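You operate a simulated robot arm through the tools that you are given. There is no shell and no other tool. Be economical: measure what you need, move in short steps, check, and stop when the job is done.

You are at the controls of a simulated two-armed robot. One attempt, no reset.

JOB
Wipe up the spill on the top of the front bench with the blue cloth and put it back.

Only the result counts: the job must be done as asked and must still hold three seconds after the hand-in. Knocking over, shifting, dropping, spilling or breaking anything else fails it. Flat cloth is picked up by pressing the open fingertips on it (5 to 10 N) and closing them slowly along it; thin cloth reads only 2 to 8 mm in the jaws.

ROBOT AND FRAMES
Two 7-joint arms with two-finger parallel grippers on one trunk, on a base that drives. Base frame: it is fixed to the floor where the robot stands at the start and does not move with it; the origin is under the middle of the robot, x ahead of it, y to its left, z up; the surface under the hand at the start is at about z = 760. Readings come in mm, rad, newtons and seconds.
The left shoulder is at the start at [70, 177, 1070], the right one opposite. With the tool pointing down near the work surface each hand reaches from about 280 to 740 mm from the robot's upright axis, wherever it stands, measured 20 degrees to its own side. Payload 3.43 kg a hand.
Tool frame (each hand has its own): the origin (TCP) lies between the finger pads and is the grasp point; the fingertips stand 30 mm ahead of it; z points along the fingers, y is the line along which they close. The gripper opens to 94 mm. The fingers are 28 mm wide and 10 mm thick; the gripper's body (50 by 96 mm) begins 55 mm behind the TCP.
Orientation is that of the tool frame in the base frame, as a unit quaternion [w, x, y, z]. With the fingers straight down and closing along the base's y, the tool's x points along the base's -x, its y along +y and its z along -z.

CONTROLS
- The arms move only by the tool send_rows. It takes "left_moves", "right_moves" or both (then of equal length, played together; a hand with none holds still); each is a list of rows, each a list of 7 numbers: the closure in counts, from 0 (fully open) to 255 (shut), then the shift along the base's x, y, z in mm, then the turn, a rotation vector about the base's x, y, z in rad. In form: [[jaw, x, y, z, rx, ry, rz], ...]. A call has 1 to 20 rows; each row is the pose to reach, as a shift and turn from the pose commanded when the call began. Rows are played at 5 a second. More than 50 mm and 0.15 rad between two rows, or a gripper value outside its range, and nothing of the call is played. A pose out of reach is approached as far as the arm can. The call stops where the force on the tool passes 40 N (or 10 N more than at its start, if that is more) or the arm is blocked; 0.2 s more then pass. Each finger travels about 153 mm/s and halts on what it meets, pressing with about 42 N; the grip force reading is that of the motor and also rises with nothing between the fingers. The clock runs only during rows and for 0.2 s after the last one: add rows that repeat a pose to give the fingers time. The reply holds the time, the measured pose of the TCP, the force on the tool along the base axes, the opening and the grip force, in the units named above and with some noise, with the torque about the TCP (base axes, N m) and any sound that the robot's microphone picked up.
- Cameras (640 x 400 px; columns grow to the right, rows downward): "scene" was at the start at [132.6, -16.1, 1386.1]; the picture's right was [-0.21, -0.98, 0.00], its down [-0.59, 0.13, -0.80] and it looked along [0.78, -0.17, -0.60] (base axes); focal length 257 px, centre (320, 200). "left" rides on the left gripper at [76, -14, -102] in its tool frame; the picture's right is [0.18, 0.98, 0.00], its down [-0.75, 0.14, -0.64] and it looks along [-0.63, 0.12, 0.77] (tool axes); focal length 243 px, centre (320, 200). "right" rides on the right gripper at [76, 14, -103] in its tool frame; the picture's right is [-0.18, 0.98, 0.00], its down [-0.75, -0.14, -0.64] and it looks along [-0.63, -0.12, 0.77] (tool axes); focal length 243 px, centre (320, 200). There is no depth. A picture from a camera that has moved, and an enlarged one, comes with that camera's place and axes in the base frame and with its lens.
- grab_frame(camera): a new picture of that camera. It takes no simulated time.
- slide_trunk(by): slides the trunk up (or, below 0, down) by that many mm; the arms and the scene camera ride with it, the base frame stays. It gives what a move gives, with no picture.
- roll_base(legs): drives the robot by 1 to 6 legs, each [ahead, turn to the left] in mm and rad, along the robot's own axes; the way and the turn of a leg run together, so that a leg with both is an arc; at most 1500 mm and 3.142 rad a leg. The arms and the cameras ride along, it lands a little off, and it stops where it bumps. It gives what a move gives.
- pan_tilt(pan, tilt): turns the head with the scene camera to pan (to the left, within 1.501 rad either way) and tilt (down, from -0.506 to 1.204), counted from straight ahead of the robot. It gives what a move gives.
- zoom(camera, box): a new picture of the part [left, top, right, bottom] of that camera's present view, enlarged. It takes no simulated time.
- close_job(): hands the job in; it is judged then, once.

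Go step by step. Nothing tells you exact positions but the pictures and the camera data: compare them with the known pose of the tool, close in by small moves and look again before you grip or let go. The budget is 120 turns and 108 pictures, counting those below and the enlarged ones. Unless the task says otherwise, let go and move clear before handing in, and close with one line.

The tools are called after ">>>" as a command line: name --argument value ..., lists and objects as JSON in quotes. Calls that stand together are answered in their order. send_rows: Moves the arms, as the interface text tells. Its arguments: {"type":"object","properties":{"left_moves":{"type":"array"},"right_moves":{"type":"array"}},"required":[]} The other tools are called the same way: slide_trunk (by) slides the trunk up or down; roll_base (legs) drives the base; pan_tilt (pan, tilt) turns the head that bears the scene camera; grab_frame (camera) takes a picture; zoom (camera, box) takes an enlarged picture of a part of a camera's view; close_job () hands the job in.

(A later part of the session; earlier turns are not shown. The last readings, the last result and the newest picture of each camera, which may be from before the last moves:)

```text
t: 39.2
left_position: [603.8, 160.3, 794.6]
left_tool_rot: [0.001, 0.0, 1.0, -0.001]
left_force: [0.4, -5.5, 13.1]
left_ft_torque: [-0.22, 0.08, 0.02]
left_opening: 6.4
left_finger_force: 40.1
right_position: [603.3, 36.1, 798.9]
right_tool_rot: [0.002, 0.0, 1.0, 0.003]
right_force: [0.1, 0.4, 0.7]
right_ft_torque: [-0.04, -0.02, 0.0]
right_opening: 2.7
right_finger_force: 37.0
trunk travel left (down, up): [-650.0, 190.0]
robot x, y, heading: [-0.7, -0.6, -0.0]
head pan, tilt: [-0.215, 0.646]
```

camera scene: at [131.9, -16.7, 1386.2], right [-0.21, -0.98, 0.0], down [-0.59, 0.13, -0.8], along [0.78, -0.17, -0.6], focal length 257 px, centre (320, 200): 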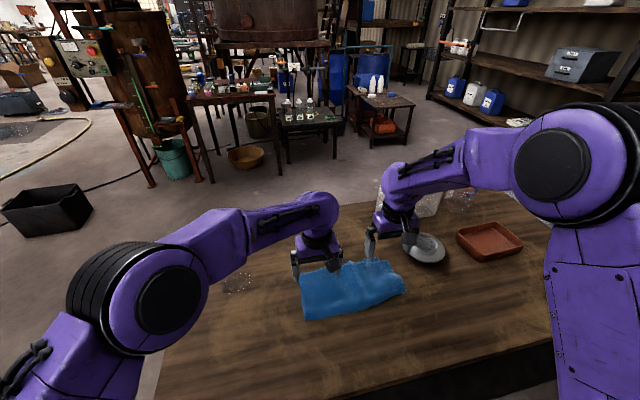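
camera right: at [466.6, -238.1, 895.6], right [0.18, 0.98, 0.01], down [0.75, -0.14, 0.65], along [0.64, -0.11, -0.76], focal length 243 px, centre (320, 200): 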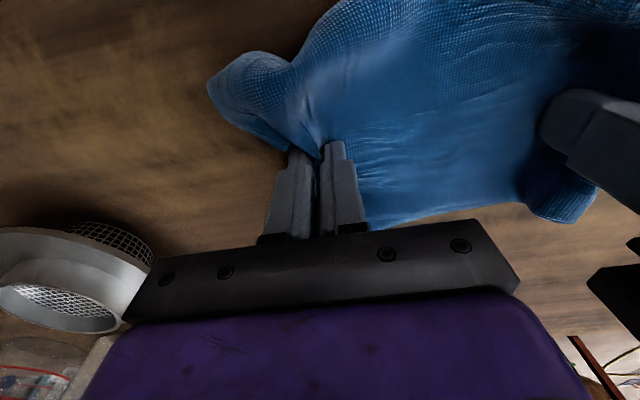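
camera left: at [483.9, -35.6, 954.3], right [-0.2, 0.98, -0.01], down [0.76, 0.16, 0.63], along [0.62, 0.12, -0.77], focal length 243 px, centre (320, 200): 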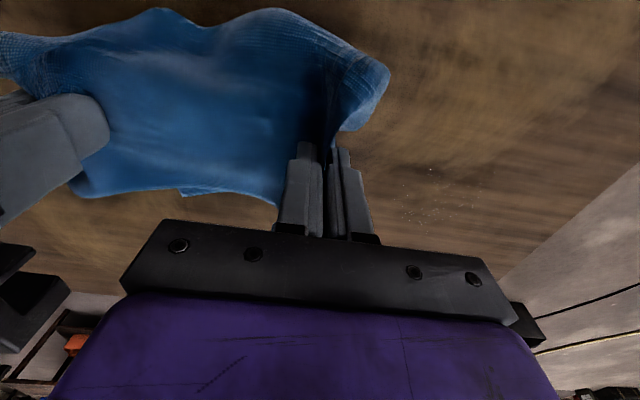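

>>> send_rows --left_moves '[[255, 12, -8, 0, 0, 0, 0], [255, 12, -36, 0, 0, 0, 0], [255, 12, -66, 0, 0, 0, 0], [255, 12, -96, 0, 0, 0, 0], [255, 24, -96, 0, 0, 0, 0], [255, 24, -66, 0, 0, 0, 0], [255, 24, -36, 0, 0, 0, 0], [255, 24, -8, 0, 0, 0, 0], [255, 37, -8, 0, 0, 0, 0], [255, 37, -36, 0, 0, 0, 0], [255, 37, -66, 0, 0, 0, 0], [255, 37, -96, 0, 0, 0, 0], [255, 50, -90, 0, 0, 0, 0], [255, 50, -66, 0, 0, 0, 0], [255, 50, -36, 0, 0, 0, 0], [255, 50, -8, 0, 0, 0, 0], [255, 63, -8, 0, 0, 0, 0], [255, 66, -36, 0, 0, 0, 0], [255, 66, -66, 0, 0, 0, 0], [255, 60, -90, 0, 0, 0, 0]]' --right_moves '[[255, 8, -8, 0, 0, 0, 0], [255, 8, -36, 0, 0, 0, 0], [255, 8, -66, 0, 0, 0, 0], [255, 8, -96, 0, 0, 0, 0], [255, 15, -96, 0, 0, 0, 0], [255, 15, -66, 0, 0, 0, 0], [255, 15, -36, 0, 0, 0, 0], [255, 15, -8, 0, 0, 0, 0], [255, 20, -8, 0, 0, 0, 0], [255, 20, -36, 0, 0, 0, 0], [255, 20, -66, 0, 0, 0, 0], [255, 20, -96, 0, 0, 0, 0], [255, 30, -90, 0, 0, 0, 0], [255, 30, -66, 0, 0, 0, 0], [255, 25, -36, 0, 0, 0, 0], [255, 25, -8, 0, 0, 0, 0], [255, 25, -8, 0, 0, 0, 0], [255, 30, -36, 0, 0, 0, 0], [255, 36, -66, 0, 0, 0, 0], [255, 36, -90, 0, 0, 0, 0]]'

>>> send_rows --left_moves '[[255, 0, 0, 30, 0, 0, 0], [255, -25, -20, 60, 0, 0, 0], [255, -60, -50, 60, 0, 0, 0], [255, -95, -80, 60, 0, 0, 0], [255, -105, -95, 60, 0, 0, 0], [255, -105, -95, 60, 0, 0, 0]]' --right_moves '[[255, 0, 0, 30, 0, 0, 0], [255, -10, -20, 56, 0, 0, 0], [255, -40, -48, 56, 0, 0, 0], [255, -72, -78, 56, 0, 0, 0], [255, -82, -95, 56, 0, 0, 0], [255, -82, -95, 56, 0, 0, 0]]'

>>> zoom --camera "left" --box '[360, 120, 540, 240]'

>>> zoom --camera "scene" --box '[180, 225, 340, 325]'

```text
t: 43.4
left_position: [664.8, 71.7, 795.6]
left_tool_rot: [0.001, -0.001, 1.0, -0.001]
left_force: [0.3, 1.0, 0.8]
left_ft_torque: [0.06, 0.04, -0.03]
left_opening: 6.5
left_finger_force: 40.0
right_position: [653.7, -47.9, 795.6]
right_tool_rot: [0.002, -0.001, 1.0, 0.001]
right_force: [-1.6, 3.5, 14.9]
right_ft_torque: [0.1, 0.11, -0.02]
right_opening: 2.4
right_finger_force: 37.2
right hand out of reach, approached as far as the arm can: row 18, 19, 20
trunk travel left (down, up): [-650.0, 190.0]
robot x, y, heading: [-1.5, 1.9, 0.0]
head pan, tilt: [-0.215, 0.646]
```

```text
t: 44.8
left_position: [562.6, -20.0, 852.9]
left_tool_rot: [-0.003, -0.007, 1.0, -0.006]
left_force: [11.1, -10.6, -1.2]
left_ft_torque: [-0.3, -0.31, -0.18]
left_opening: 6.7
left_finger_force: 40.1
right_position: [681.3, -117.9, 845.9]
right_tool_rot: [0.0, -0.002, 1.0, 0.002]
right_force: [-11.1, 10.4, 0.6]
right_ft_torque: [0.35, 0.39, 0.1]
right_opening: 2.7
right_finger_force: 37.3
right hand out of reach, approached as far as the arm can: row 1, 2, 3, 4, 5, 6
trunk travel left (down, up): [-650.0, 190.0]
robot x, y, heading: [0.0, 2.5, 0.005]
head pan, tilt: [-0.215, 0.646]
```

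```text
3.33 times, centred on (450, 180) of left
camera zoom: at [487.4, -33.7, 955.4], right [-0.2, 0.98, -0.01], down [0.76, 0.16, 0.64], along [0.62, 0.12, -0.77], focal length 809 px, centre (-113, 267)
```

zoom: 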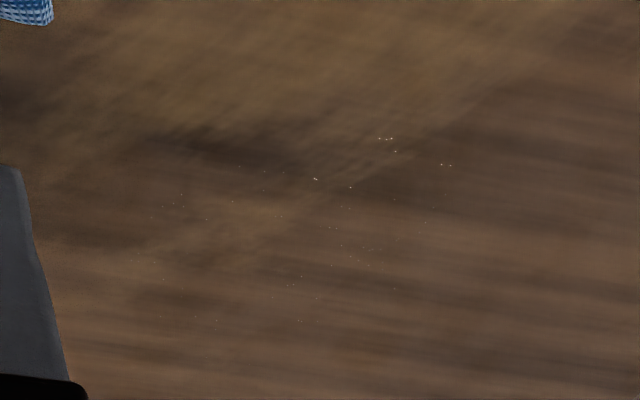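

```text
4.00 times, centred on (260, 275) of scene
camera zoom: at [132.6, -16.1, 1386.1], right [-0.21, -0.98, 0.0], down [-0.59, 0.13, -0.8], along [0.78, -0.17, -0.6], focal length 1027 px, centre (560, -100)
```

zoom: 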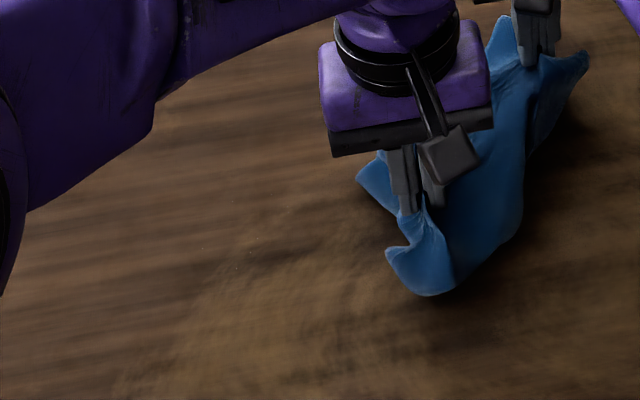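

The spill is essentially gone (few sparkles). The right hand lagged at the limit of its reach, so I'll check whether it settles.

>>> send_rows --right_moves '[[255, -2, 0, 0, 0, 0, 0], [255, -4, 0, 0, 0, 0, 0]]'

>>> grab_frame --camera "scene"

```text
t: 45.4
left_position: [563.4, -19.7, 855.2]
left_tool_rot: [-0.002, -0.006, 1.0, -0.007]
left_force: [10.7, -10.2, -2.3]
left_ft_torque: [-0.26, -0.27, -0.16]
left_opening: 6.5
left_finger_force: 40.4
right_position: [679.8, -118.6, 843.0]
right_tool_rot: [0.0, -0.001, 1.0, 0.002]
right_force: [-11.8, 9.6, 2.5]
right_ft_torque: [0.31, 0.36, 0.13]
right_opening: 2.7
right_finger_force: 37.1
right hand out of reach, approached as far as the arm can: row 2
trunk travel left (down, up): [-650.0, 190.0]
robot x, y, heading: [1.4, -1.1, -0.001]
head pan, tilt: [-0.215, 0.646]
```

```text
80 pictures are left
camera scene: at [132.5, -16.2, 1386.1], right [-0.21, -0.98, 0.0], down [-0.59, 0.13, -0.8], along [0.78, -0.17, -0.6], focal length 257 px, centre (320, 200)
```

scene: 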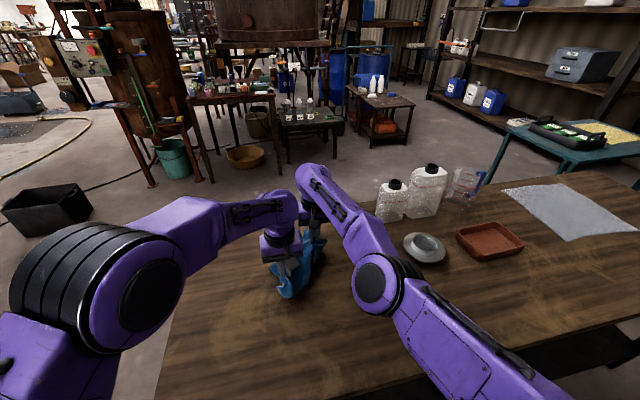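

The right arm is stretched and the cloth taut. I'll ease the left hand toward it and try bringing the right hand up and out in small steps.

>>> send_rows --left_moves '[[255, 12, -10, 10, 0, 0, 0], [255, 20, -18, 20, 0, 0, 0], [255, 20, -24, 20, 0, 0, 0], [255, 20, -24, 20, 0, 0, 0]]' --right_moves '[[255, 0, -5, 10, 0, 0, 0], [255, 0, -15, 20, 0, 0, 0], [255, -5, -25, 20, 0, 0, 0], [255, -10, -25, 20, 0, 0, 0]]'

```text
t: 46.4
left_position: [580.7, -47.3, 873.5]
left_tool_rot: [0.001, 0.0, 1.0, 0.0]
left_force: [1.8, -1.1, -0.5]
left_ft_torque: [-0.01, -0.02, 0.02]
left_opening: 6.1
left_finger_force: 40.5
right_position: [686.3, -144.6, 860.7]
right_tool_rot: [0.001, -0.001, 1.0, 0.002]
right_force: [-1.3, 0.5, -0.1]
right_ft_torque: [0.05, 0.04, 0.03]
right_opening: 2.4
right_finger_force: 37.1
right hand out of reach, approached as far as the arm can: row 2, 3, 4
trunk travel left (down, up): [-650.0, 190.0]
robot x, y, heading: [-1.5, -0.6, 0.007]
head pan, tilt: [-0.215, 0.646]
```

The right arm seems near full extension; I'll ask for a larger pull-back of just the right hand.

>>> send_rows --right_moves '[[255, -25, 0, 0, 0, 0, 0], [255, -50, 0, 0, 0, 0, 0], [255, -75, 0, 0, 0, 0, 0]]'

```text
t: 47.2
left_position: [580.8, -47.7, 872.2]
left_tool_rot: [0.0, 0.0, 1.0, 0.0]
left_force: [-0.2, -0.7, -0.1]
left_ft_torque: [0.01, 0.0, -0.02]
left_opening: 6.3
left_finger_force: 40.2
right_position: [684.2, -136.9, 858.6]
right_tool_rot: [0.0, -0.002, 1.0, 0.002]
right_force: [-0.2, 1.7, -0.6]
right_ft_torque: [-0.01, -0.03, -0.04]
right_opening: 2.7
right_finger_force: 36.8
right hand out of reach, approached as far as the arm can: row 1, 2, 3
trunk travel left (down, up): [-650.0, 190.0]
robot x, y, heading: [-4.0, -1.5, -0.003]
head pan, tilt: [-0.215, 0.646]
```

It's stuck near a straight elbow. I'll tilt the right tool (wrist toward the robot) while pulling back, which should bend the elbow.

>>> send_rows --right_moves '[[255, 0, 0, 0, 0, -0.13, 0], [255, 0, -5, 0, 0, -0.26, 0], [255, 0, -10, 0, 0, -0.38, 0], [255, -15, -10, 0, 0, -0.4, 0]]'

```text
t: 47.8
left_position: [583.7, -50.4, 875.4]
left_tool_rot: [0.005, -0.004, 1.0, -0.006]
left_force: [2.6, -1.6, -0.1]
left_ft_torque: [-0.01, -0.1, -0.05]
left_opening: 1.8
left_finger_force: 36.7
right_position: [729.7, -140.2, 858.3]
right_tool_rot: [0.115, -0.007, 0.993, 0.009]
right_force: [-2.6, 1.7, -0.4]
right_ft_torque: [0.11, 0.09, 0.02]
right_opening: 2.7
right_finger_force: 36.9
right hand out of reach, approached as far as the arm can: row 1, 2, 3
trunk travel left (down, up): [-650.0, 190.0]
robot x, y, heading: [-0.5, 0.4, -0.0]
head pan, tilt: [-0.215, 0.646]
stopped in row 3 (left hand): the force on the tool passed its limit at 646 N (the readings are from after the stop); the commanded pose is now the measured one
```

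The wrist stayed and the tool swung out, tugging the cloth. Checking the grips.

>>> grab_frame --camera "left"

>>> grab_frame --camera "scene"

>>> grab_frame --camera "right"

```text
79 pictures are left
camera left: at [506.0, -63.8, 976.8], right [-0.19, 0.98, -0.01], down [0.75, 0.15, 0.65], along [0.64, 0.11, -0.76], focal length 243 px, centre (320, 200)
```

left: 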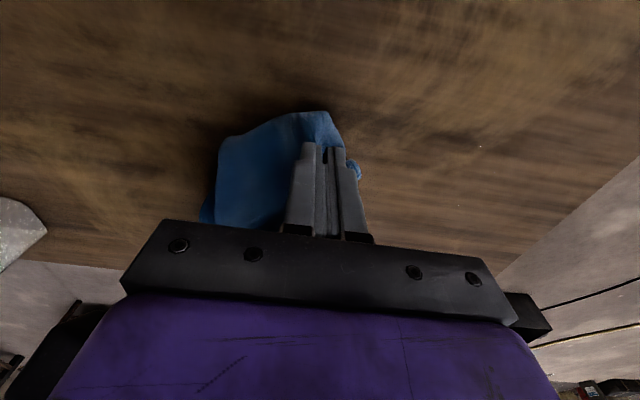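

```text
78 pictures are left
camera scene: at [133.0, -17.5, 1386.0], right [-0.21, -0.98, 0.0], down [-0.59, 0.13, -0.8], along [0.78, -0.17, -0.6], focal length 257 px, centre (320, 200)
```

scene: 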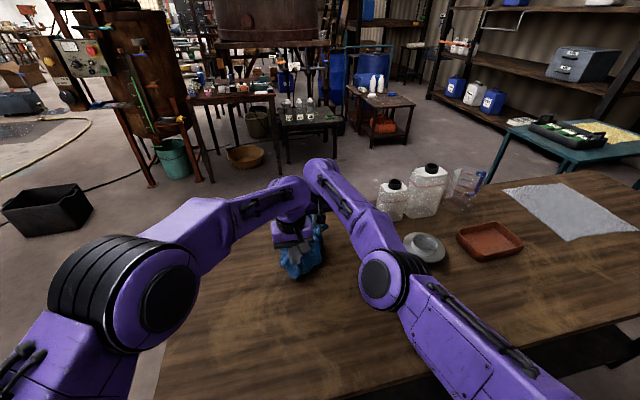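

```text
77 pictures are left
camera right: at [632.6, -128.4, 941.4], right [0.16, 0.98, 0.06], down [0.59, -0.14, 0.79], along [0.79, -0.1, -0.6], focal length 243 px, centre (320, 200)
```

right: 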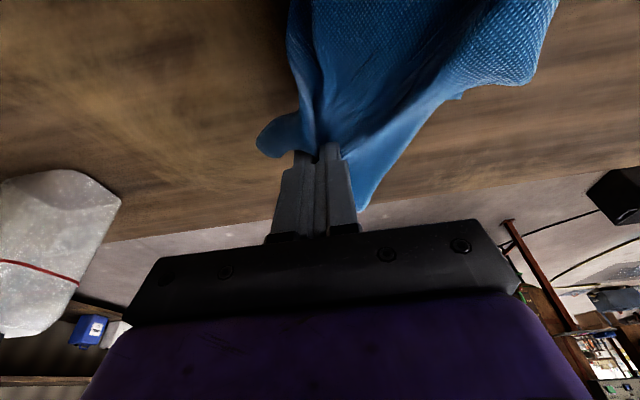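

>>> zoom --camera "left" --box '[190, 90, 410, 250]'

>>> zoom --camera "scene" --box '[240, 150, 400, 290]'

```text
2.50 times, centred on (300, 170) of left
camera zoom: at [506.0, -63.8, 976.8], right [-0.19, 0.98, -0.01], down [0.75, 0.15, 0.65], along [0.64, 0.11, -0.76], focal length 606 px, centre (370, 275)
```

zoom: 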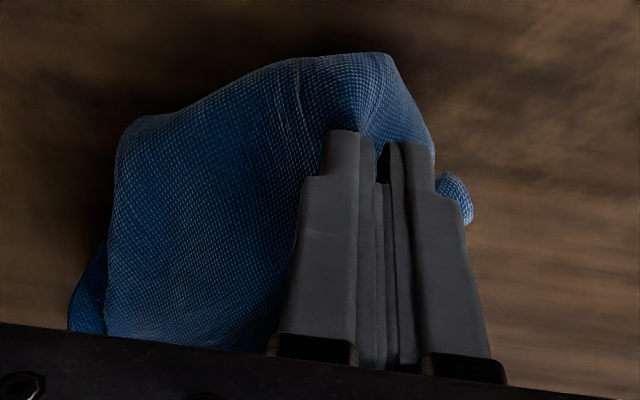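

```text
2.86 times, centred on (320, 220) of scene
camera zoom: at [133.0, -17.5, 1386.0], right [-0.21, -0.98, 0.0], down [-0.59, 0.13, -0.8], along [0.78, -0.17, -0.6], focal length 734 px, centre (320, 143)
```

zoom: 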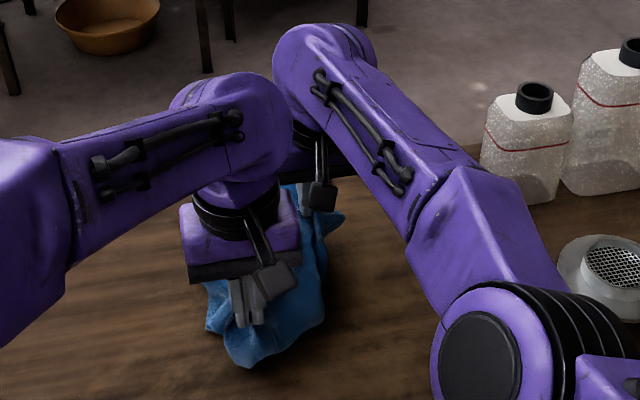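

The left grip may be thin or lost, and the wrists are close together. I'll ease the left hand down and back a little, then release the right so the cloth rests on the bench or stays with the left.

>>> send_rows --left_moves '[[255, 0, 0, -15, 0, 0, 0], [255, 0, 3, -30, 0, 0, 0], [255, 0, 3, -45, 0, 0, 0], [255, 0, 3, -45, 0, 0, 0]]'

>>> send_rows --right_moves '[[200, 0, 0, 0, 0, 0, 0], [120, 0, 0, 0, 0, 0, 0], [0, 0, 0, 0, 0, 0, 0], [0, 0, 0, 0, 0, 0, 0], [0, 0, 0, 0, 0, 0, 0]]'

>>> grab_frame --camera "left"

>>> grab_frame --camera "right"

>>> grab_frame --camera "scene"

```text
t: 48.8
left_position: [581.9, -45.3, 831.3]
left_tool_rot: [0.006, -0.003, 1.0, -0.005]
left_force: [5.3, -3.7, 0.8]
left_ft_torque: [-0.1, -0.18, -0.06]
left_opening: 1.6
left_finger_force: 36.5
right_position: [729.8, -140.3, 857.7]
right_tool_rot: [0.115, -0.006, 0.993, 0.008]
right_force: [-4.6, 4.0, -2.3]
right_ft_torque: [0.09, 0.13, 0.08]
right_opening: 2.6
right_finger_force: 37.5
trunk travel left (down, up): [-650.0, 190.0]
robot x, y, heading: [1.7, -4.2, 0.001]
head pan, tilt: [-0.215, 0.646]
```

```text
t: 50.0
left_position: [583.0, -46.5, 829.9]
left_tool_rot: [0.005, -0.002, 1.0, -0.005]
left_force: [0.0, 0.7, -0.4]
left_ft_torque: [0.01, 0.0, 0.02]
left_opening: 1.9
left_finger_force: 36.5
right_position: [730.4, -139.9, 858.3]
right_tool_rot: [0.115, -0.007, 0.993, 0.007]
right_force: [-0.3, -0.9, 0.0]
right_ft_torque: [0.01, 0.0, -0.01]
right_opening: 94.1
right_finger_force: 0.1
trunk travel left (down, up): [-650.0, 190.0]
robot x, y, heading: [-0.9, 0.6, -0.003]
head pan, tilt: [-0.215, 0.646]
```

```text
74 pictures are left
camera left: at [505.3, -59.8, 931.7], right [-0.19, 0.98, -0.01], down [0.75, 0.15, 0.65], along [0.64, 0.11, -0.76], focal length 243 px, centre (320, 200)
```

left: 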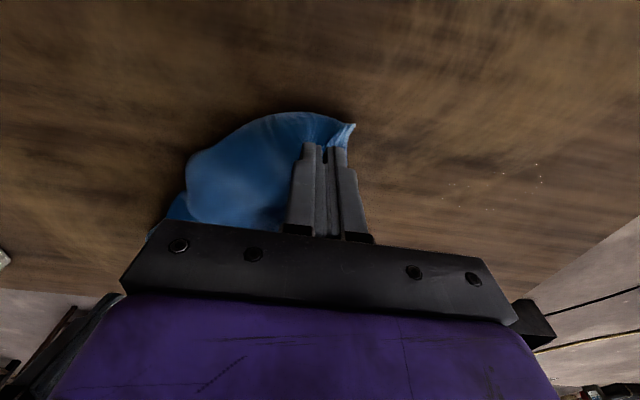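

```text
73 pictures are left
camera right: at [632.6, -127.9, 941.9], right [0.16, 0.98, 0.05], down [0.59, -0.14, 0.8], along [0.79, -0.1, -0.6], focal length 243 px, centre (320, 200)
```

right: 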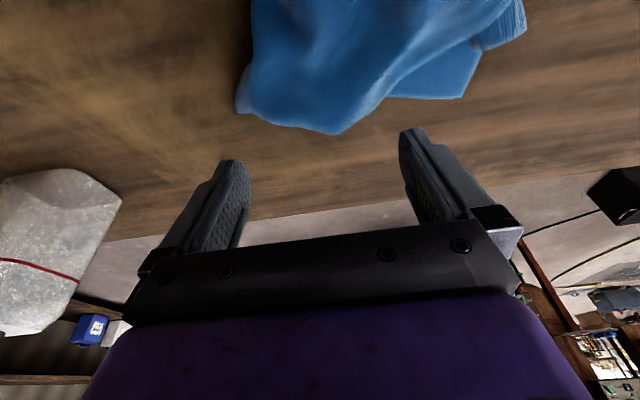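

```text
72 pictures are left
camera scene: at [132.7, -16.1, 1386.1], right [-0.21, -0.98, 0.0], down [-0.59, 0.13, -0.8], along [0.78, -0.17, -0.6], focal length 257 px, centre (320, 200)
```

scene: 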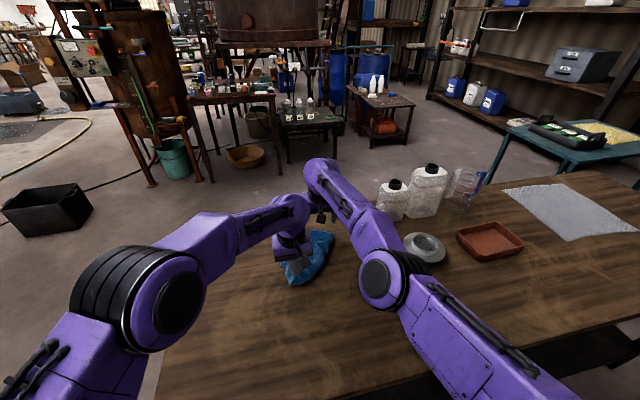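

Left still holds the cloth by a thin fold. Now freeing the right arm: raise it and undo the tilt.

>>> send_rows --right_moves '[[0, 0, 0, 40, 0, 0, 0], [0, 0, -10, 80, 0, 0, 0], [0, 0, -20, 120, 0, 0, 0], [0, 0, -30, 160, 0, 0, 0], [0, 0, -40, 200, 0, 0, 0], [0, 0, -60, 220, 0, 0, 0]]'

```text
t: 51.4
left_position: [583.0, -47.0, 829.6]
left_tool_rot: [0.006, -0.002, 1.0, -0.005]
left_force: [-0.4, 0.4, 0.3]
left_ft_torque: [0.04, 0.0, 0.03]
left_opening: 1.6
left_finger_force: 36.2
right_position: [710.9, -199.3, 1066.2]
right_tool_rot: [0.115, -0.007, 0.993, 0.008]
right_force: [0.7, -1.3, -0.3]
right_ft_torque: [0.01, 0.0, 0.03]
right_opening: 93.9
right_finger_force: 0.1
right hand out of reach, approached as far as the arm can: row 3, 4, 5, 6
trunk travel left (down, up): [-650.0, 190.0]
robot x, y, heading: [2.6, -0.3, 0.002]
head pan, tilt: [-0.215, 0.646]
```

Now try pulling the right hand back while high.

>>> send_rows --right_moves '[[0, -30, -10, 0, 0, 0.08, 0], [0, -60, -20, 0, 0, 0.16, 0], [0, -90, -30, 0, 0, 0.23, 0], [0, -120, -40, 0, 0, 0.23, 0], [0, -150, -50, 0, 0, 0.23, 0]]'

```text
t: 52.6
left_position: [581.4, -46.9, 830.7]
left_tool_rot: [0.005, -0.002, 1.0, -0.005]
left_force: [0.2, -0.2, -0.1]
left_ft_torque: [0.01, -0.01, 0.02]
left_opening: 1.7
left_finger_force: 36.5
right_position: [559.8, -251.4, 1065.4]
right_tool_rot: [0.001, -0.006, 1.0, 0.008]
right_force: [0.2, 0.3, 0.6]
right_ft_torque: [-0.04, 0.0, 0.0]
right_opening: 93.8
right_finger_force: 0.1
trunk travel left (down, up): [-650.0, 190.0]
robot x, y, heading: [1.9, -0.6, -0.0]
head pan, tilt: [-0.215, 0.646]
```

The right arm is free. Moving it aside and inspecting the cloth in the left hand.

>>> send_rows --right_moves '[[0, -20, -40, 10, 0, 0, 0], [0, -40, -80, 20, 0, 0, 0], [0, -60, -120, 30, 0, 0, 0]]' --left_moves '[[255, 0, 0, 20, 0, 0, 0], [255, 0, 0, 50, 0, 0, 0], [255, 0, 0, 80, 0, 0, 0]]'

>>> grab_frame --camera "scene"

>>> zoom --camera "scene" --box '[220, 190, 380, 310]'

```text
t: 53.4
left_position: [581.4, -46.1, 910.2]
left_tool_rot: [0.004, -0.004, 1.0, -0.005]
left_force: [-1.0, -0.7, -0.3]
left_ft_torque: [-0.02, -0.02, 0.03]
left_opening: 1.8
left_finger_force: 36.9
right_position: [500.0, -371.6, 1095.4]
right_tool_rot: [0.0, -0.006, 1.0, 0.009]
right_force: [-0.3, -0.5, -0.7]
right_ft_torque: [0.03, -0.02, 0.02]
right_opening: 93.9
right_finger_force: 0.0
trunk travel left (down, up): [-650.0, 190.0]
robot x, y, heading: [0.2, 1.5, -0.003]
head pan, tilt: [-0.215, 0.646]
```

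```text
71 pictures are left
camera scene: at [131.5, -17.4, 1386.2], right [-0.21, -0.98, 0.0], down [-0.59, 0.13, -0.8], along [0.78, -0.17, -0.6], focal length 257 px, centre (320, 200)
```

scene: 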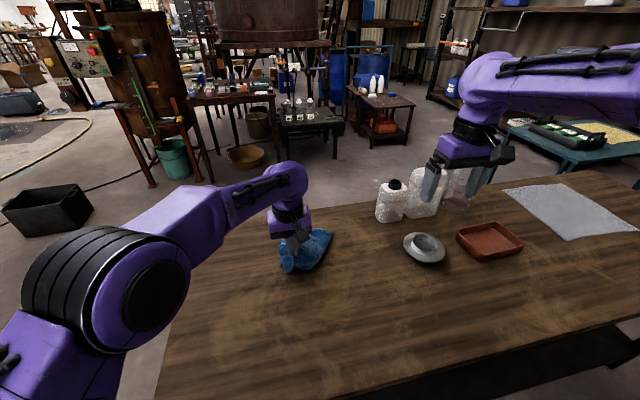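

```text
3.33 times, centred on (300, 250) of scene
camera zoom: at [131.5, -17.4, 1386.2], right [-0.21, -0.98, 0.0], down [-0.59, 0.13, -0.8], along [0.78, -0.17, -0.6], focal length 856 px, centre (387, 33)
```

zoom: 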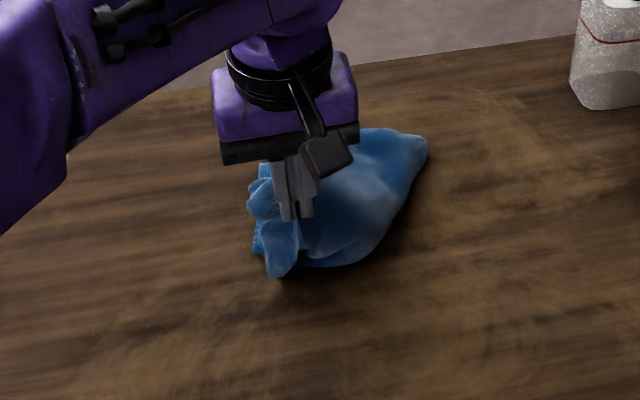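

The left hand holds the cloth securely enough to lift. I'll do a final wipe with the left hand over the remaining specks (x 575–625, y 70–150).

>>> send_rows --left_moves '[[255, 3, 40, -10, 0, 0, 0], [255, 5, 80, -20, 0, 0, 0], [255, 5, 110, -50, 0, 0, 0], [255, 5, 115, -85, 0, 0, 0], [255, 5, 115, -105, 0, 0, 0], [255, 5, 115, -112, 0, 0, 0], [255, 5, 115, -115, 0, 0, 0], [255, 5, 115, -115, 0, 0, 0]]'

```text
t: 55.2
left_position: [587.9, 68.2, 795.1]
left_tool_rot: [0.005, -0.002, 1.0, -0.006]
left_force: [1.0, -1.9, 9.2]
left_ft_torque: [-0.06, -0.18, 0.02]
left_opening: 1.5
left_finger_force: 36.2
right_position: [500.3, -371.2, 1095.9]
right_tool_rot: [0.001, -0.006, 1.0, 0.008]
right_force: [0.6, -0.2, 0.1]
right_ft_torque: [0.03, 0.01, 0.01]
right_opening: 94.2
right_finger_force: 0.0
trunk travel left (down, up): [-650.0, 190.0]
robot x, y, heading: [-1.7, 0.2, -0.002]
head pan, tilt: [-0.215, 0.646]
```

>>> send_rows --left_moves '[[255, -15, 5, 0, 0, 0, 0], [255, -15, 35, 0, 0, 0, 0], [255, -15, 65, 0, 0, 0, 0], [255, -15, 95, 0, 0, 0, 0], [255, -2, 95, 0, 0, 0, 0], [255, -2, 65, 0, 0, 0, 0], [255, -2, 30, 0, 0, 0, 0], [255, -2, -5, 0, 0, 0, 0], [255, 12, -5, 0, 0, 0, 0], [255, 12, 30, 0, 0, 0, 0], [255, 12, 65, 0, 0, 0, 0], [255, 12, 95, 0, 0, 0, 0], [255, 26, 90, 0, 0, 0, 0], [255, 26, 60, 0, 0, 0, 0], [255, 26, 30, 0, 0, 0, 0], [255, 26, -5, 0, 0, 0, 0], [255, 40, -5, 0, 0, 0, 0], [255, 40, 30, 0, 0, 0, 0], [255, 40, 60, 0, 0, 0, 0], [255, 40, 90, 0, 0, 0, 0]]'

>>> send_rows --left_moves '[[255, 0, 0, 40, 0, 0, 0], [255, -10, -30, 80, 0, 0, 0], [255, -25, -70, 100, 0, 0, 0], [255, -40, -110, 110, 0, 0, 0], [255, -55, -150, 110, 0, 0, 0], [255, -65, -190, 110, 0, 0, 0], [255, -65, -230, 110, 0, 0, 0], [255, -65, -230, 110, 0, 0, 0]]'

>>> grab_frame --camera "scene"

>>> zoom --camera "scene" --box '[190, 235, 290, 310]'

>>> grab_frame --camera "left"

```text
t: 59.4
left_position: [627.4, 158.8, 795.0]
left_tool_rot: [0.004, -0.002, 1.0, -0.007]
left_force: [0.5, -0.8, 1.9]
left_ft_torque: [-0.05, -0.05, -0.03]
left_opening: 1.7
left_finger_force: 36.4
right_position: [501.1, -369.6, 1095.9]
right_tool_rot: [0.001, -0.006, 1.0, 0.008]
right_force: [0.3, 0.2, 1.5]
right_ft_torque: [0.02, 0.01, -0.02]
right_opening: 93.8
right_finger_force: 0.1
trunk travel left (down, up): [-650.0, 190.0]
robot x, y, heading: [0.1, -1.6, -0.002]
head pan, tilt: [-0.215, 0.646]
```

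```text
refused: row 2 steps farther than a row can; nothing moved
```

```text
69 pictures are left
camera scene: at [132.1, -15.1, 1386.1], right [-0.21, -0.98, 0.0], down [-0.59, 0.13, -0.8], along [0.78, -0.17, -0.6], focal length 257 px, centre (320, 200)
```

scene: 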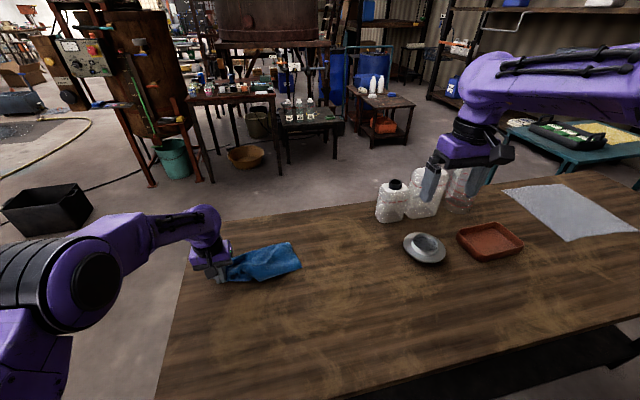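

```text
5.33 times, centred on (240, 272) of scene
camera zoom: at [132.1, -15.1, 1386.1], right [-0.21, -0.98, 0.0], down [-0.59, 0.13, -0.8], along [0.78, -0.17, -0.6], focal length 1369 px, centre (747, -187)
```

zoom: 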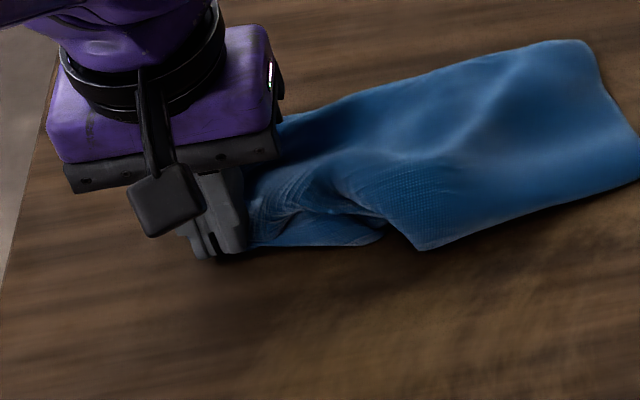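

```text
67 pictures are left
camera left: at [549.8, 145.2, 897.0], right [-0.19, 0.98, -0.01], down [0.75, 0.15, 0.65], along [0.64, 0.11, -0.76], focal length 243 px, centre (320, 200)
```

left: 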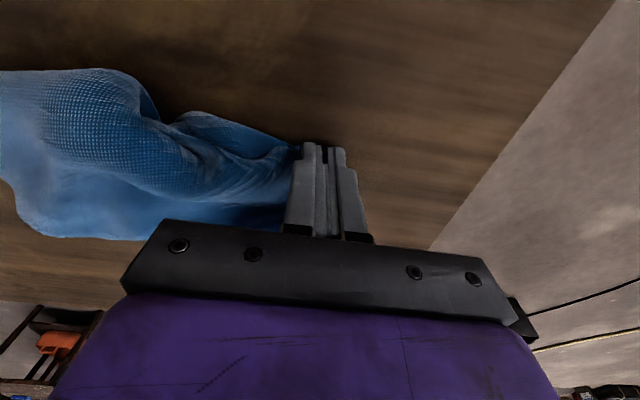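

The cloth trails nicely behind the left hand. Next I lift it high, carry it right, and look at the wiped spot.

>>> send_rows --left_moves '[[255, -5, 0, 40, 0, 0, 0], [255, -15, -10, 85, 0, 0, 0], [255, -30, -25, 125, 0, 0, 0], [255, -45, -45, 165, 0, 0, 0], [255, -60, -70, 200, 0, 0, 0], [255, -75, -105, 225, 0, 0, 0], [255, -85, -145, 235, 0, 0, 0], [255, -95, -190, 235, 0, 0, 0], [255, -105, -230, 235, 0, 0, 0], [255, -105, -230, 235, 0, 0, 0]]'

>>> grab_frame --camera "scene"

>>> grab_frame --camera "left"

>>> zoom --camera "scene" --box '[190, 235, 290, 310]'

```text
t: 61.8
left_position: [543.2, -45.3, 1061.7]
left_tool_rot: [0.009, -0.033, 0.998, -0.048]
left_force: [0.9, -0.9, 0.0]
left_ft_torque: [0.0, 0.03, -0.01]
left_opening: 1.5
left_finger_force: 36.6
right_position: [501.2, -369.8, 1094.7]
right_tool_rot: [0.0, -0.006, 1.0, 0.008]
right_force: [-0.2, 0.6, 0.2]
right_ft_torque: [-0.01, 0.02, 0.03]
right_opening: 94.2
right_finger_force: 0.0
trunk travel left (down, up): [-650.0, 190.0]
robot x, y, heading: [-3.7, -1.8, -0.002]
head pan, tilt: [-0.215, 0.646]
stopped in row 10 (left hand): the arm was blocked; the commanded pose is now the measured one
```

```text
66 pictures are left
camera scene: at [132.7, -16.0, 1386.1], right [-0.21, -0.98, 0.0], down [-0.59, 0.13, -0.8], along [0.78, -0.17, -0.6], focal length 257 px, centre (320, 200)
```

scene: 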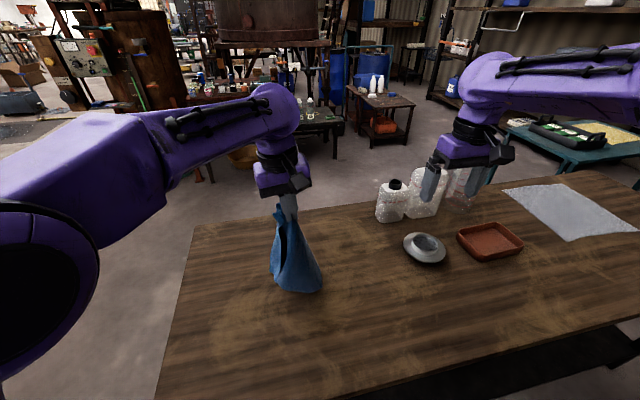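

```text
65 pictures are left
camera left: at [465.1, -54.3, 1163.7], right [-0.25, 0.96, -0.1], down [0.73, 0.25, 0.64], along [0.64, 0.09, -0.77], focal length 243 px, centre (320, 200)
```

left: 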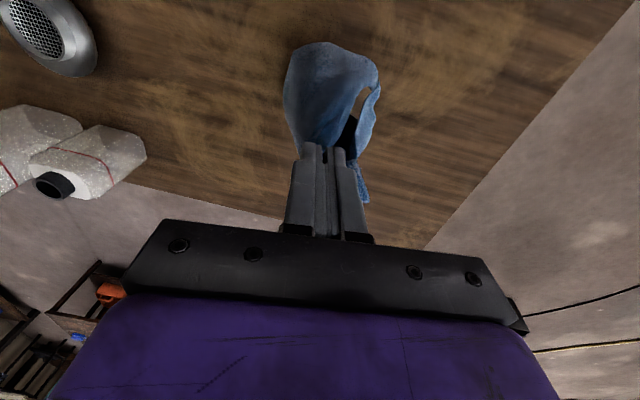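

```text
5.33 times, centred on (240, 272) of scene
camera zoom: at [132.7, -16.0, 1386.1], right [-0.21, -0.98, 0.0], down [-0.59, 0.13, -0.8], along [0.78, -0.17, -0.6], focal length 1369 px, centre (747, -187)
```

zoom: 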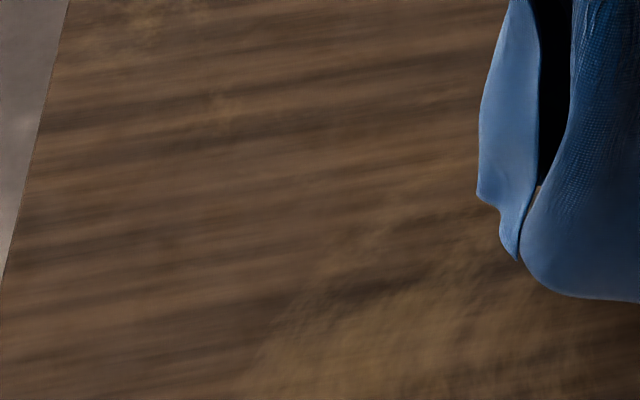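

The bench surface is clean now. The left arm hit a joint limit up high; I'll lower it a little, straighten the tool, and move further right.

>>> send_rows --left_moves '[[255, 0, 0, -25, 0.03, 0, -0.02], [255, -5, -10, -50, 0.06, 0.01, -0.045], [255, -10, -30, -70, 0.096, 0.018, -0.066], [255, -20, -65, -75, 0.096, 0.018, -0.066], [255, -30, -100, -75, 0.096, 0.018, -0.066], [255, -30, -130, -75, 0.096, 0.018, -0.066]]'

>>> grab_frame --camera "scene"

```text
t: 63.2
left_position: [512.7, -156.8, 981.9]
left_tool_rot: [0.001, 0.0, 1.0, 0.004]
left_force: [0.6, 1.1, 0.4]
left_ft_torque: [-0.05, 0.03, -0.02]
left_opening: 1.6
left_finger_force: 36.2
left hand out of reach, approached as far as the arm can: row 6
right_position: [501.5, -370.3, 1095.1]
right_tool_rot: [0.0, -0.006, 1.0, 0.007]
right_force: [-0.2, -0.2, -0.3]
right_ft_torque: [0.01, 0.01, 0.0]
right_opening: 94.1
right_finger_force: 0.0
trunk travel left (down, up): [-650.0, 190.0]
robot x, y, heading: [0.6, 1.3, 0.001]
head pan, tilt: [-0.215, 0.646]
```

```text
63 pictures are left
camera scene: at [133.1, -16.0, 1386.1], right [-0.21, -0.98, 0.0], down [-0.59, 0.13, -0.8], along [0.78, -0.17, -0.6], focal length 257 px, centre (320, 200)
```

scene: 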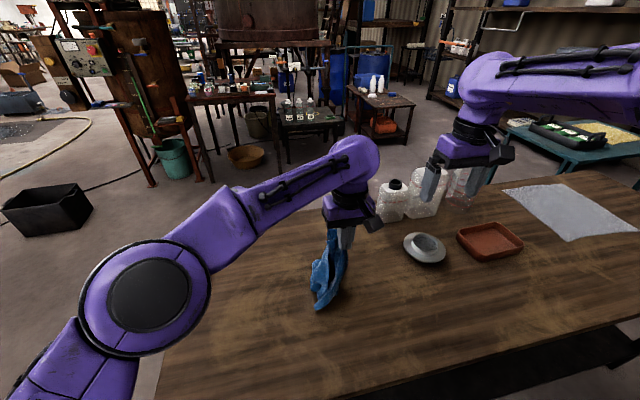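

The left hand's limit is about y −157. I'll lay the cloth down moving left so it lies flat with its tail to the right; then the right hand will take the right end and pull it into place.

>>> send_rows --left_moves '[[255, 3, 10, -30, 0, 0, 0], [255, 6, 20, -60, 0, 0, 0], [255, 9, 35, -90, 0, 0, 0], [255, 12, 55, -120, 0, 0, 0], [255, 15, 80, -148, 0, 0, 0], [255, 18, 105, -168, 0, 0, 0], [255, 20, 130, -180, 0, 0, 0], [255, 22, 155, -184, 0, 0, 0], [255, 22, 175, -184, 0, 0, 0], [255, 22, 175, -184, 0, 0, 0]]'

>>> zoom --camera "scene" --box '[200, 200, 440, 350]'

```text
t: 65.4
left_position: [534.4, 18.3, 801.7]
left_tool_rot: [0.0, 0.002, 1.0, 0.002]
left_force: [0.0, -0.4, -0.4]
left_ft_torque: [-0.02, -0.01, -0.01]
left_opening: 1.5
left_finger_force: 36.4
right_position: [501.0, -371.0, 1095.0]
right_tool_rot: [-0.001, -0.006, 1.0, 0.007]
right_force: [0.1, -0.2, 0.5]
right_ft_torque: [0.01, 0.0, -0.02]
right_opening: 94.0
right_finger_force: 0.0
trunk travel left (down, up): [-650.0, 190.0]
robot x, y, heading: [-0.7, -1.3, -0.0]
head pan, tilt: [-0.215, 0.646]
```

```text
2.67 times, centred on (320, 275) of scene
camera zoom: at [132.7, -16.6, 1386.1], right [-0.21, -0.98, 0.0], down [-0.59, 0.13, -0.8], along [0.78, -0.17, -0.6], focal length 685 px, centre (320, 0)
```

zoom: 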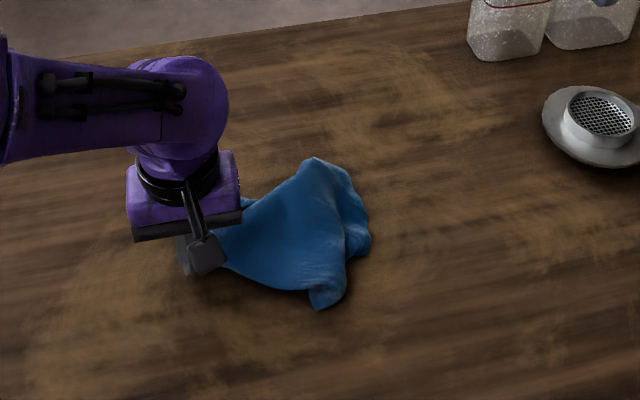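

The cloth lies flat from y≈20 to −153. The right hand goes above (545, −108) to pinch the right part.

>>> send_rows --right_moves '[[0, 5, 40, -20, 0, 0, 0], [0, 10, 80, -40, 0, 0, 0], [0, 16, 120, -60, 0, 0, 0], [0, 22, 160, -80, 0, 0, 0], [0, 28, 200, -100, 0, 0, 0], [0, 34, 235, -130, 0, 0, 0], [0, 40, 261, -165, 0, 0, 0], [0, 44, 261, -205, 0, 0, 0], [0, 44, 261, -245, 0, 0, 0], [0, 44, 261, -270, 0, 0, 0], [0, 44, 261, -270, 0, 0, 0]]'

>>> grab_frame --camera "right"

>>> zoom --camera "scene" --box '[200, 200, 440, 350]'

```text
t: 67.8
left_position: [533.5, 18.6, 801.9]
left_tool_rot: [0.0, 0.002, 1.0, 0.002]
left_force: [0.3, 0.7, -0.1]
left_ft_torque: [-0.02, -0.01, 0.01]
left_opening: 1.5
left_finger_force: 36.5
right_position: [544.0, -109.9, 825.2]
right_tool_rot: [0.001, -0.007, 1.0, 0.009]
right_force: [-0.1, -0.9, -0.1]
right_ft_torque: [-0.01, -0.01, 0.0]
right_opening: 93.7
right_finger_force: 0.0
trunk travel left (down, up): [-650.0, 190.0]
robot x, y, heading: [2.6, 2.5, -0.003]
head pan, tilt: [-0.215, 0.646]
```

```text
61 pictures are left
camera right: at [469.1, -97.4, 928.6], right [0.17, 0.98, 0.02], down [0.75, -0.14, 0.64], along [0.63, -0.1, -0.77], focal length 243 px, centre (320, 200)
```

right: 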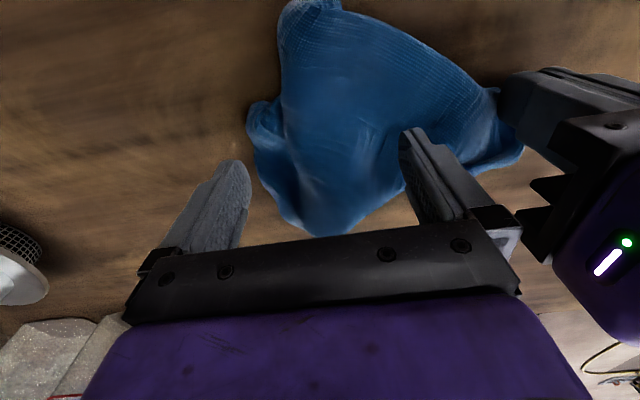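

```text
2.67 times, centred on (320, 275) of scene
camera zoom: at [132.3, -16.1, 1386.2], right [-0.21, -0.98, 0.0], down [-0.59, 0.13, -0.8], along [0.78, -0.17, -0.6], focal length 685 px, centre (320, 0)
```

zoom: 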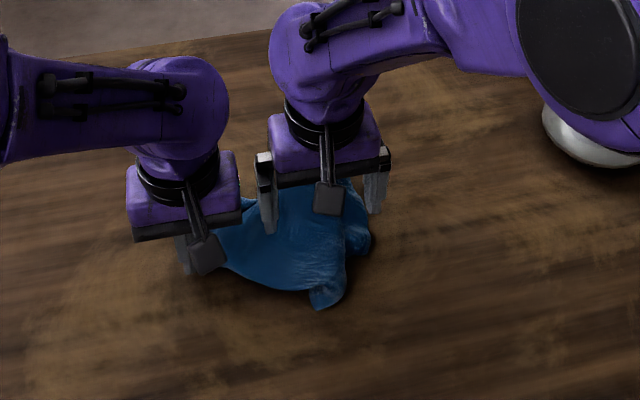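

Lowering the right hand to press the cloth.

>>> send_rows --right_moves '[[0, 0, 6, -15, 0, 0, 0], [0, 0, 6, -27, 0, 0, 0], [0, 0, 6, -30, 0, 0, 0], [0, 0, 6, -32, 0, 0, 0], [0, 0, 6, -32, 0, 0, 0]]'

```text
t: 69.0
left_position: [534.1, 19.8, 800.9]
left_tool_rot: [0.0, 0.002, 1.0, 0.002]
left_force: [0.3, 0.0, -0.2]
left_ft_torque: [-0.02, 0.06, 0.0]
left_opening: 1.7
left_finger_force: 36.7
right_position: [544.6, -103.7, 793.8]
right_tool_rot: [0.0, -0.006, 1.0, 0.008]
right_force: [-0.9, -0.4, 2.2]
right_ft_torque: [0.11, 0.0, -0.01]
right_opening: 93.9
right_finger_force: 0.0
trunk travel left (down, up): [-650.0, 190.0]
robot x, y, heading: [1.0, 0.8, -0.001]
head pan, tilt: [-0.215, 0.646]
```

>>> send_rows --right_moves '[[0, 0, 0, -0.7, 0, 0, 0], [20, 0, 0, -0.7, 0, 0, 0], [40, 0, 0, -0.7, 0, 0, 0], [60, 0, 0, -0.7, 0, 0, 0], [80, 0, 0, -0.7, 0, 0, 0], [100, 0, 0, -0.7, 0, 0, 0], [120, 0, 0, -0.7, 0, 0, 0], [140, 0, 0, -0.7, 0, 0, 0], [160, 0, 0, -0.7, 0, 0, 0], [180, 0, 0, -0.7, 0, 0, 0], [200, 0, 0, -0.7, 0, 0, 0], [220, 0, 0, -0.7, 0, 0, 0], [240, 0, 0, -0.7, 0, 0, 0], [255, 0, 0, -0.7, 0, 0, 0], [255, 0, 0, -0.7, 0, 0, 0], [255, 0, 0, -0.7, 0, 0, 0]]'

>>> grab_frame --camera "right"

```text
t: 72.4
left_position: [532.8, 17.5, 801.5]
left_tool_rot: [0.001, 0.002, 1.0, 0.001]
left_force: [-2.7, -20.7, -0.6]
left_ft_torque: [-0.7, 0.1, -0.4]
left_opening: 1.4
left_finger_force: 36.4
right_position: [543.6, -102.4, 794.0]
right_tool_rot: [0.002, -0.007, 1.0, 0.009]
right_force: [3.7, 24.7, 18.7]
right_ft_torque: [0.84, -0.07, -0.11]
right_opening: 8.8
right_finger_force: 41.7
trunk travel left (down, up): [-650.0, 190.0]
robot x, y, heading: [-1.8, 1.3, 0.001]
head pan, tilt: [-0.215, 0.646]
```

```text
59 pictures are left
camera right: at [468.1, -90.2, 897.5], right [0.17, 0.98, 0.02], down [0.75, -0.14, 0.64], along [0.64, -0.1, -0.77], focal length 243 px, centre (320, 200)
```

right: 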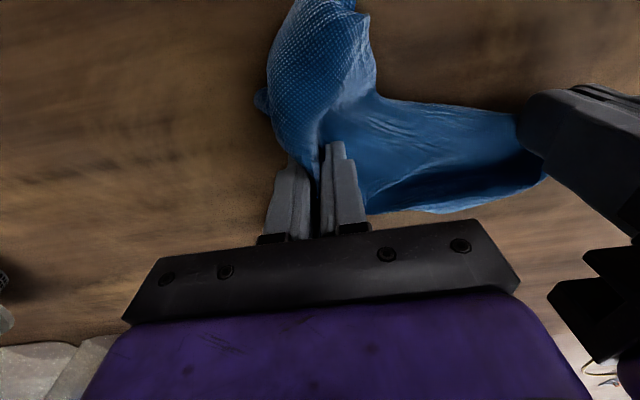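

Right grip is good (8.8 mm). With both hands I'll lift slightly and carry the cloth right by about 138 mm to its old place.

>>> send_rows --left_moves '[[255, 0, -6, 8, 0, 0, 0], [255, 0, -20, 25, 0, 0, 0], [255, 2, -50, 30, 0, 0, 0], [255, 3, -80, 30, 0, 0, 0], [255, 4, -110, 30, 0, 0, 0], [255, 5, -140, 30, 0, 0, 0], [255, 5, -140, 30, 0, 0, 0]]' --right_moves '[[255, 0, 0, 8, 0, 0, 0], [255, 0, -15, 25, 0, 0, 0], [255, 0, -45, 36, 0, 0, 0], [255, -2, -75, 36, 0, 0, 0], [255, -3, -105, 36, 0, 0, 0], [255, -3, -136, 36, 0, 0, 0], [255, -3, -136, 36, 0, 0, 0]]'

>>> zoom --camera "scene" --box '[220, 200, 460, 350]'

>>> grab_frame --camera "left"

```text
t: 74.0
left_position: [537.4, -121.3, 831.8]
left_tool_rot: [-0.001, 0.002, 1.0, 0.001]
left_force: [-2.7, -11.3, -0.5]
left_ft_torque: [-0.41, 0.07, -0.25]
left_opening: 1.5
left_finger_force: 36.7
right_position: [542.1, -238.2, 828.8]
right_tool_rot: [0.001, -0.006, 1.0, 0.007]
right_force: [1.6, 11.5, -0.6]
right_ft_torque: [0.37, -0.09, -0.1]
right_opening: 8.1
right_finger_force: 42.0
trunk travel left (down, up): [-650.0, 190.0]
robot x, y, heading: [0.1, -2.3, 0.001]
head pan, tilt: [-0.215, 0.646]
```

```text
2.67 times, centred on (340, 275) of scene
camera zoom: at [132.3, -14.7, 1386.2], right [-0.21, -0.98, 0.0], down [-0.59, 0.13, -0.8], along [0.78, -0.17, -0.6], focal length 685 px, centre (267, 0)
```

zoom: 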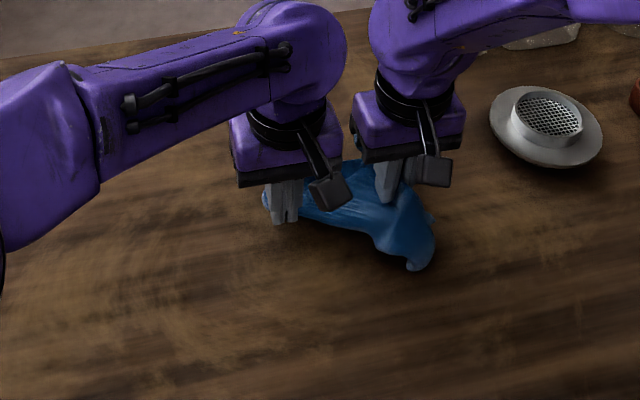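

```text
57 pictures are left
camera left: at [461.5, -136.1, 934.1], right [-0.18, 0.98, 0.0], down [0.75, 0.14, 0.64], along [0.63, 0.12, -0.77], focal length 243 px, centre (320, 200)
```

left: 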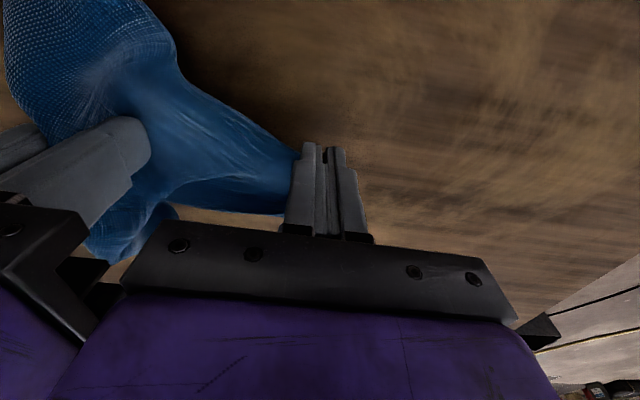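

The cloth is over its old place. Lowering both hands to the bench.

>>> send_rows --left_moves '[[255, 0, 0, -15, 0, 0, 0], [255, 0, 0, -28, 0, 0, 0], [255, 0, 0, -34, 0, 0, 0], [255, 0, 0, -36, 0, 0, 0]]' --right_moves '[[255, 0, 0, -15, 0, 0, 0], [255, 0, 0, -28, 0, 0, 0], [255, 0, 0, -32, 0, 0, 0], [255, 0, 0, -34, 0, 0, 0]]'

>>> send_rows --right_moves '[[230, 0, 0, 0, 0, 0, 0], [205, 0, 0, 0, 0, 0, 0], [180, 0, 0, 0, 0, 0, 0], [155, 0, 0, 0, 0, 0, 0], [130, 0, 0, 0, 0, 0, 0], [105, 0, 0, 0, 0, 0, 0], [80, 0, 0, 0, 0, 0, 0], [55, 0, 0, 0, 0, 0, 0], [30, 0, 0, 0, 0, 0, 0], [0, 0, 0, 0, 0, 0, 0], [0, 0, 0, 0, 0, 0, 0]]'

>>> grab_frame --camera "right"

```text
t: 75.0
left_position: [538.8, -120.7, 797.8]
left_tool_rot: [0.001, 0.002, 1.0, 0.003]
left_force: [-2.4, -11.6, 2.2]
left_ft_torque: [-0.43, 0.05, -0.31]
left_opening: 1.6
left_finger_force: 36.2
right_position: [541.5, -238.3, 796.2]
right_tool_rot: [0.003, -0.006, 1.0, 0.008]
right_force: [4.1, 13.1, 11.6]
right_ft_torque: [0.5, -0.03, -0.07]
right_opening: 7.9
right_finger_force: 42.0
trunk travel left (down, up): [-650.0, 190.0]
robot x, y, heading: [-2.9, 2.2, -0.0]
head pan, tilt: [-0.215, 0.646]
```

```text
t: 77.4
left_position: [539.3, -121.0, 795.8]
left_tool_rot: [0.0, 0.002, 1.0, 0.002]
left_force: [-0.4, 0.9, 1.8]
left_ft_torque: [-0.03, -0.04, -0.01]
left_opening: 1.2
left_finger_force: 36.7
right_position: [540.6, -240.3, 795.1]
right_tool_rot: [0.002, -0.006, 1.0, 0.009]
right_force: [-0.4, 0.4, -0.4]
right_ft_torque: [-0.01, -0.01, 0.0]
right_opening: 93.9
right_finger_force: 0.1
trunk travel left (down, up): [-650.0, 190.0]
robot x, y, heading: [-0.5, -0.7, 0.001]
head pan, tilt: [-0.215, 0.646]
```

```text
56 pictures are left
camera right: at [465.5, -227.6, 898.4], right [0.17, 0.98, 0.02], down [0.75, -0.14, 0.64], along [0.63, -0.1, -0.77], focal length 243 px, centre (320, 200)
```

right: 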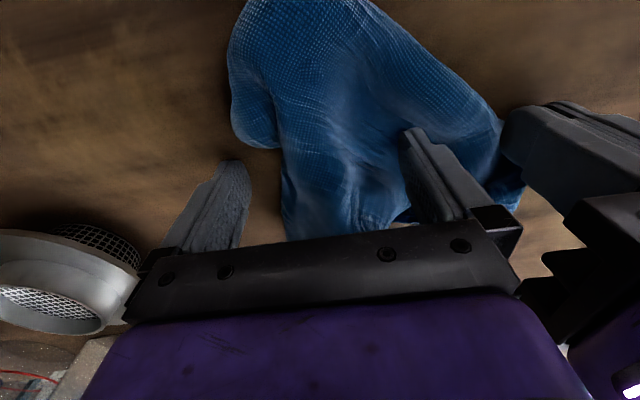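

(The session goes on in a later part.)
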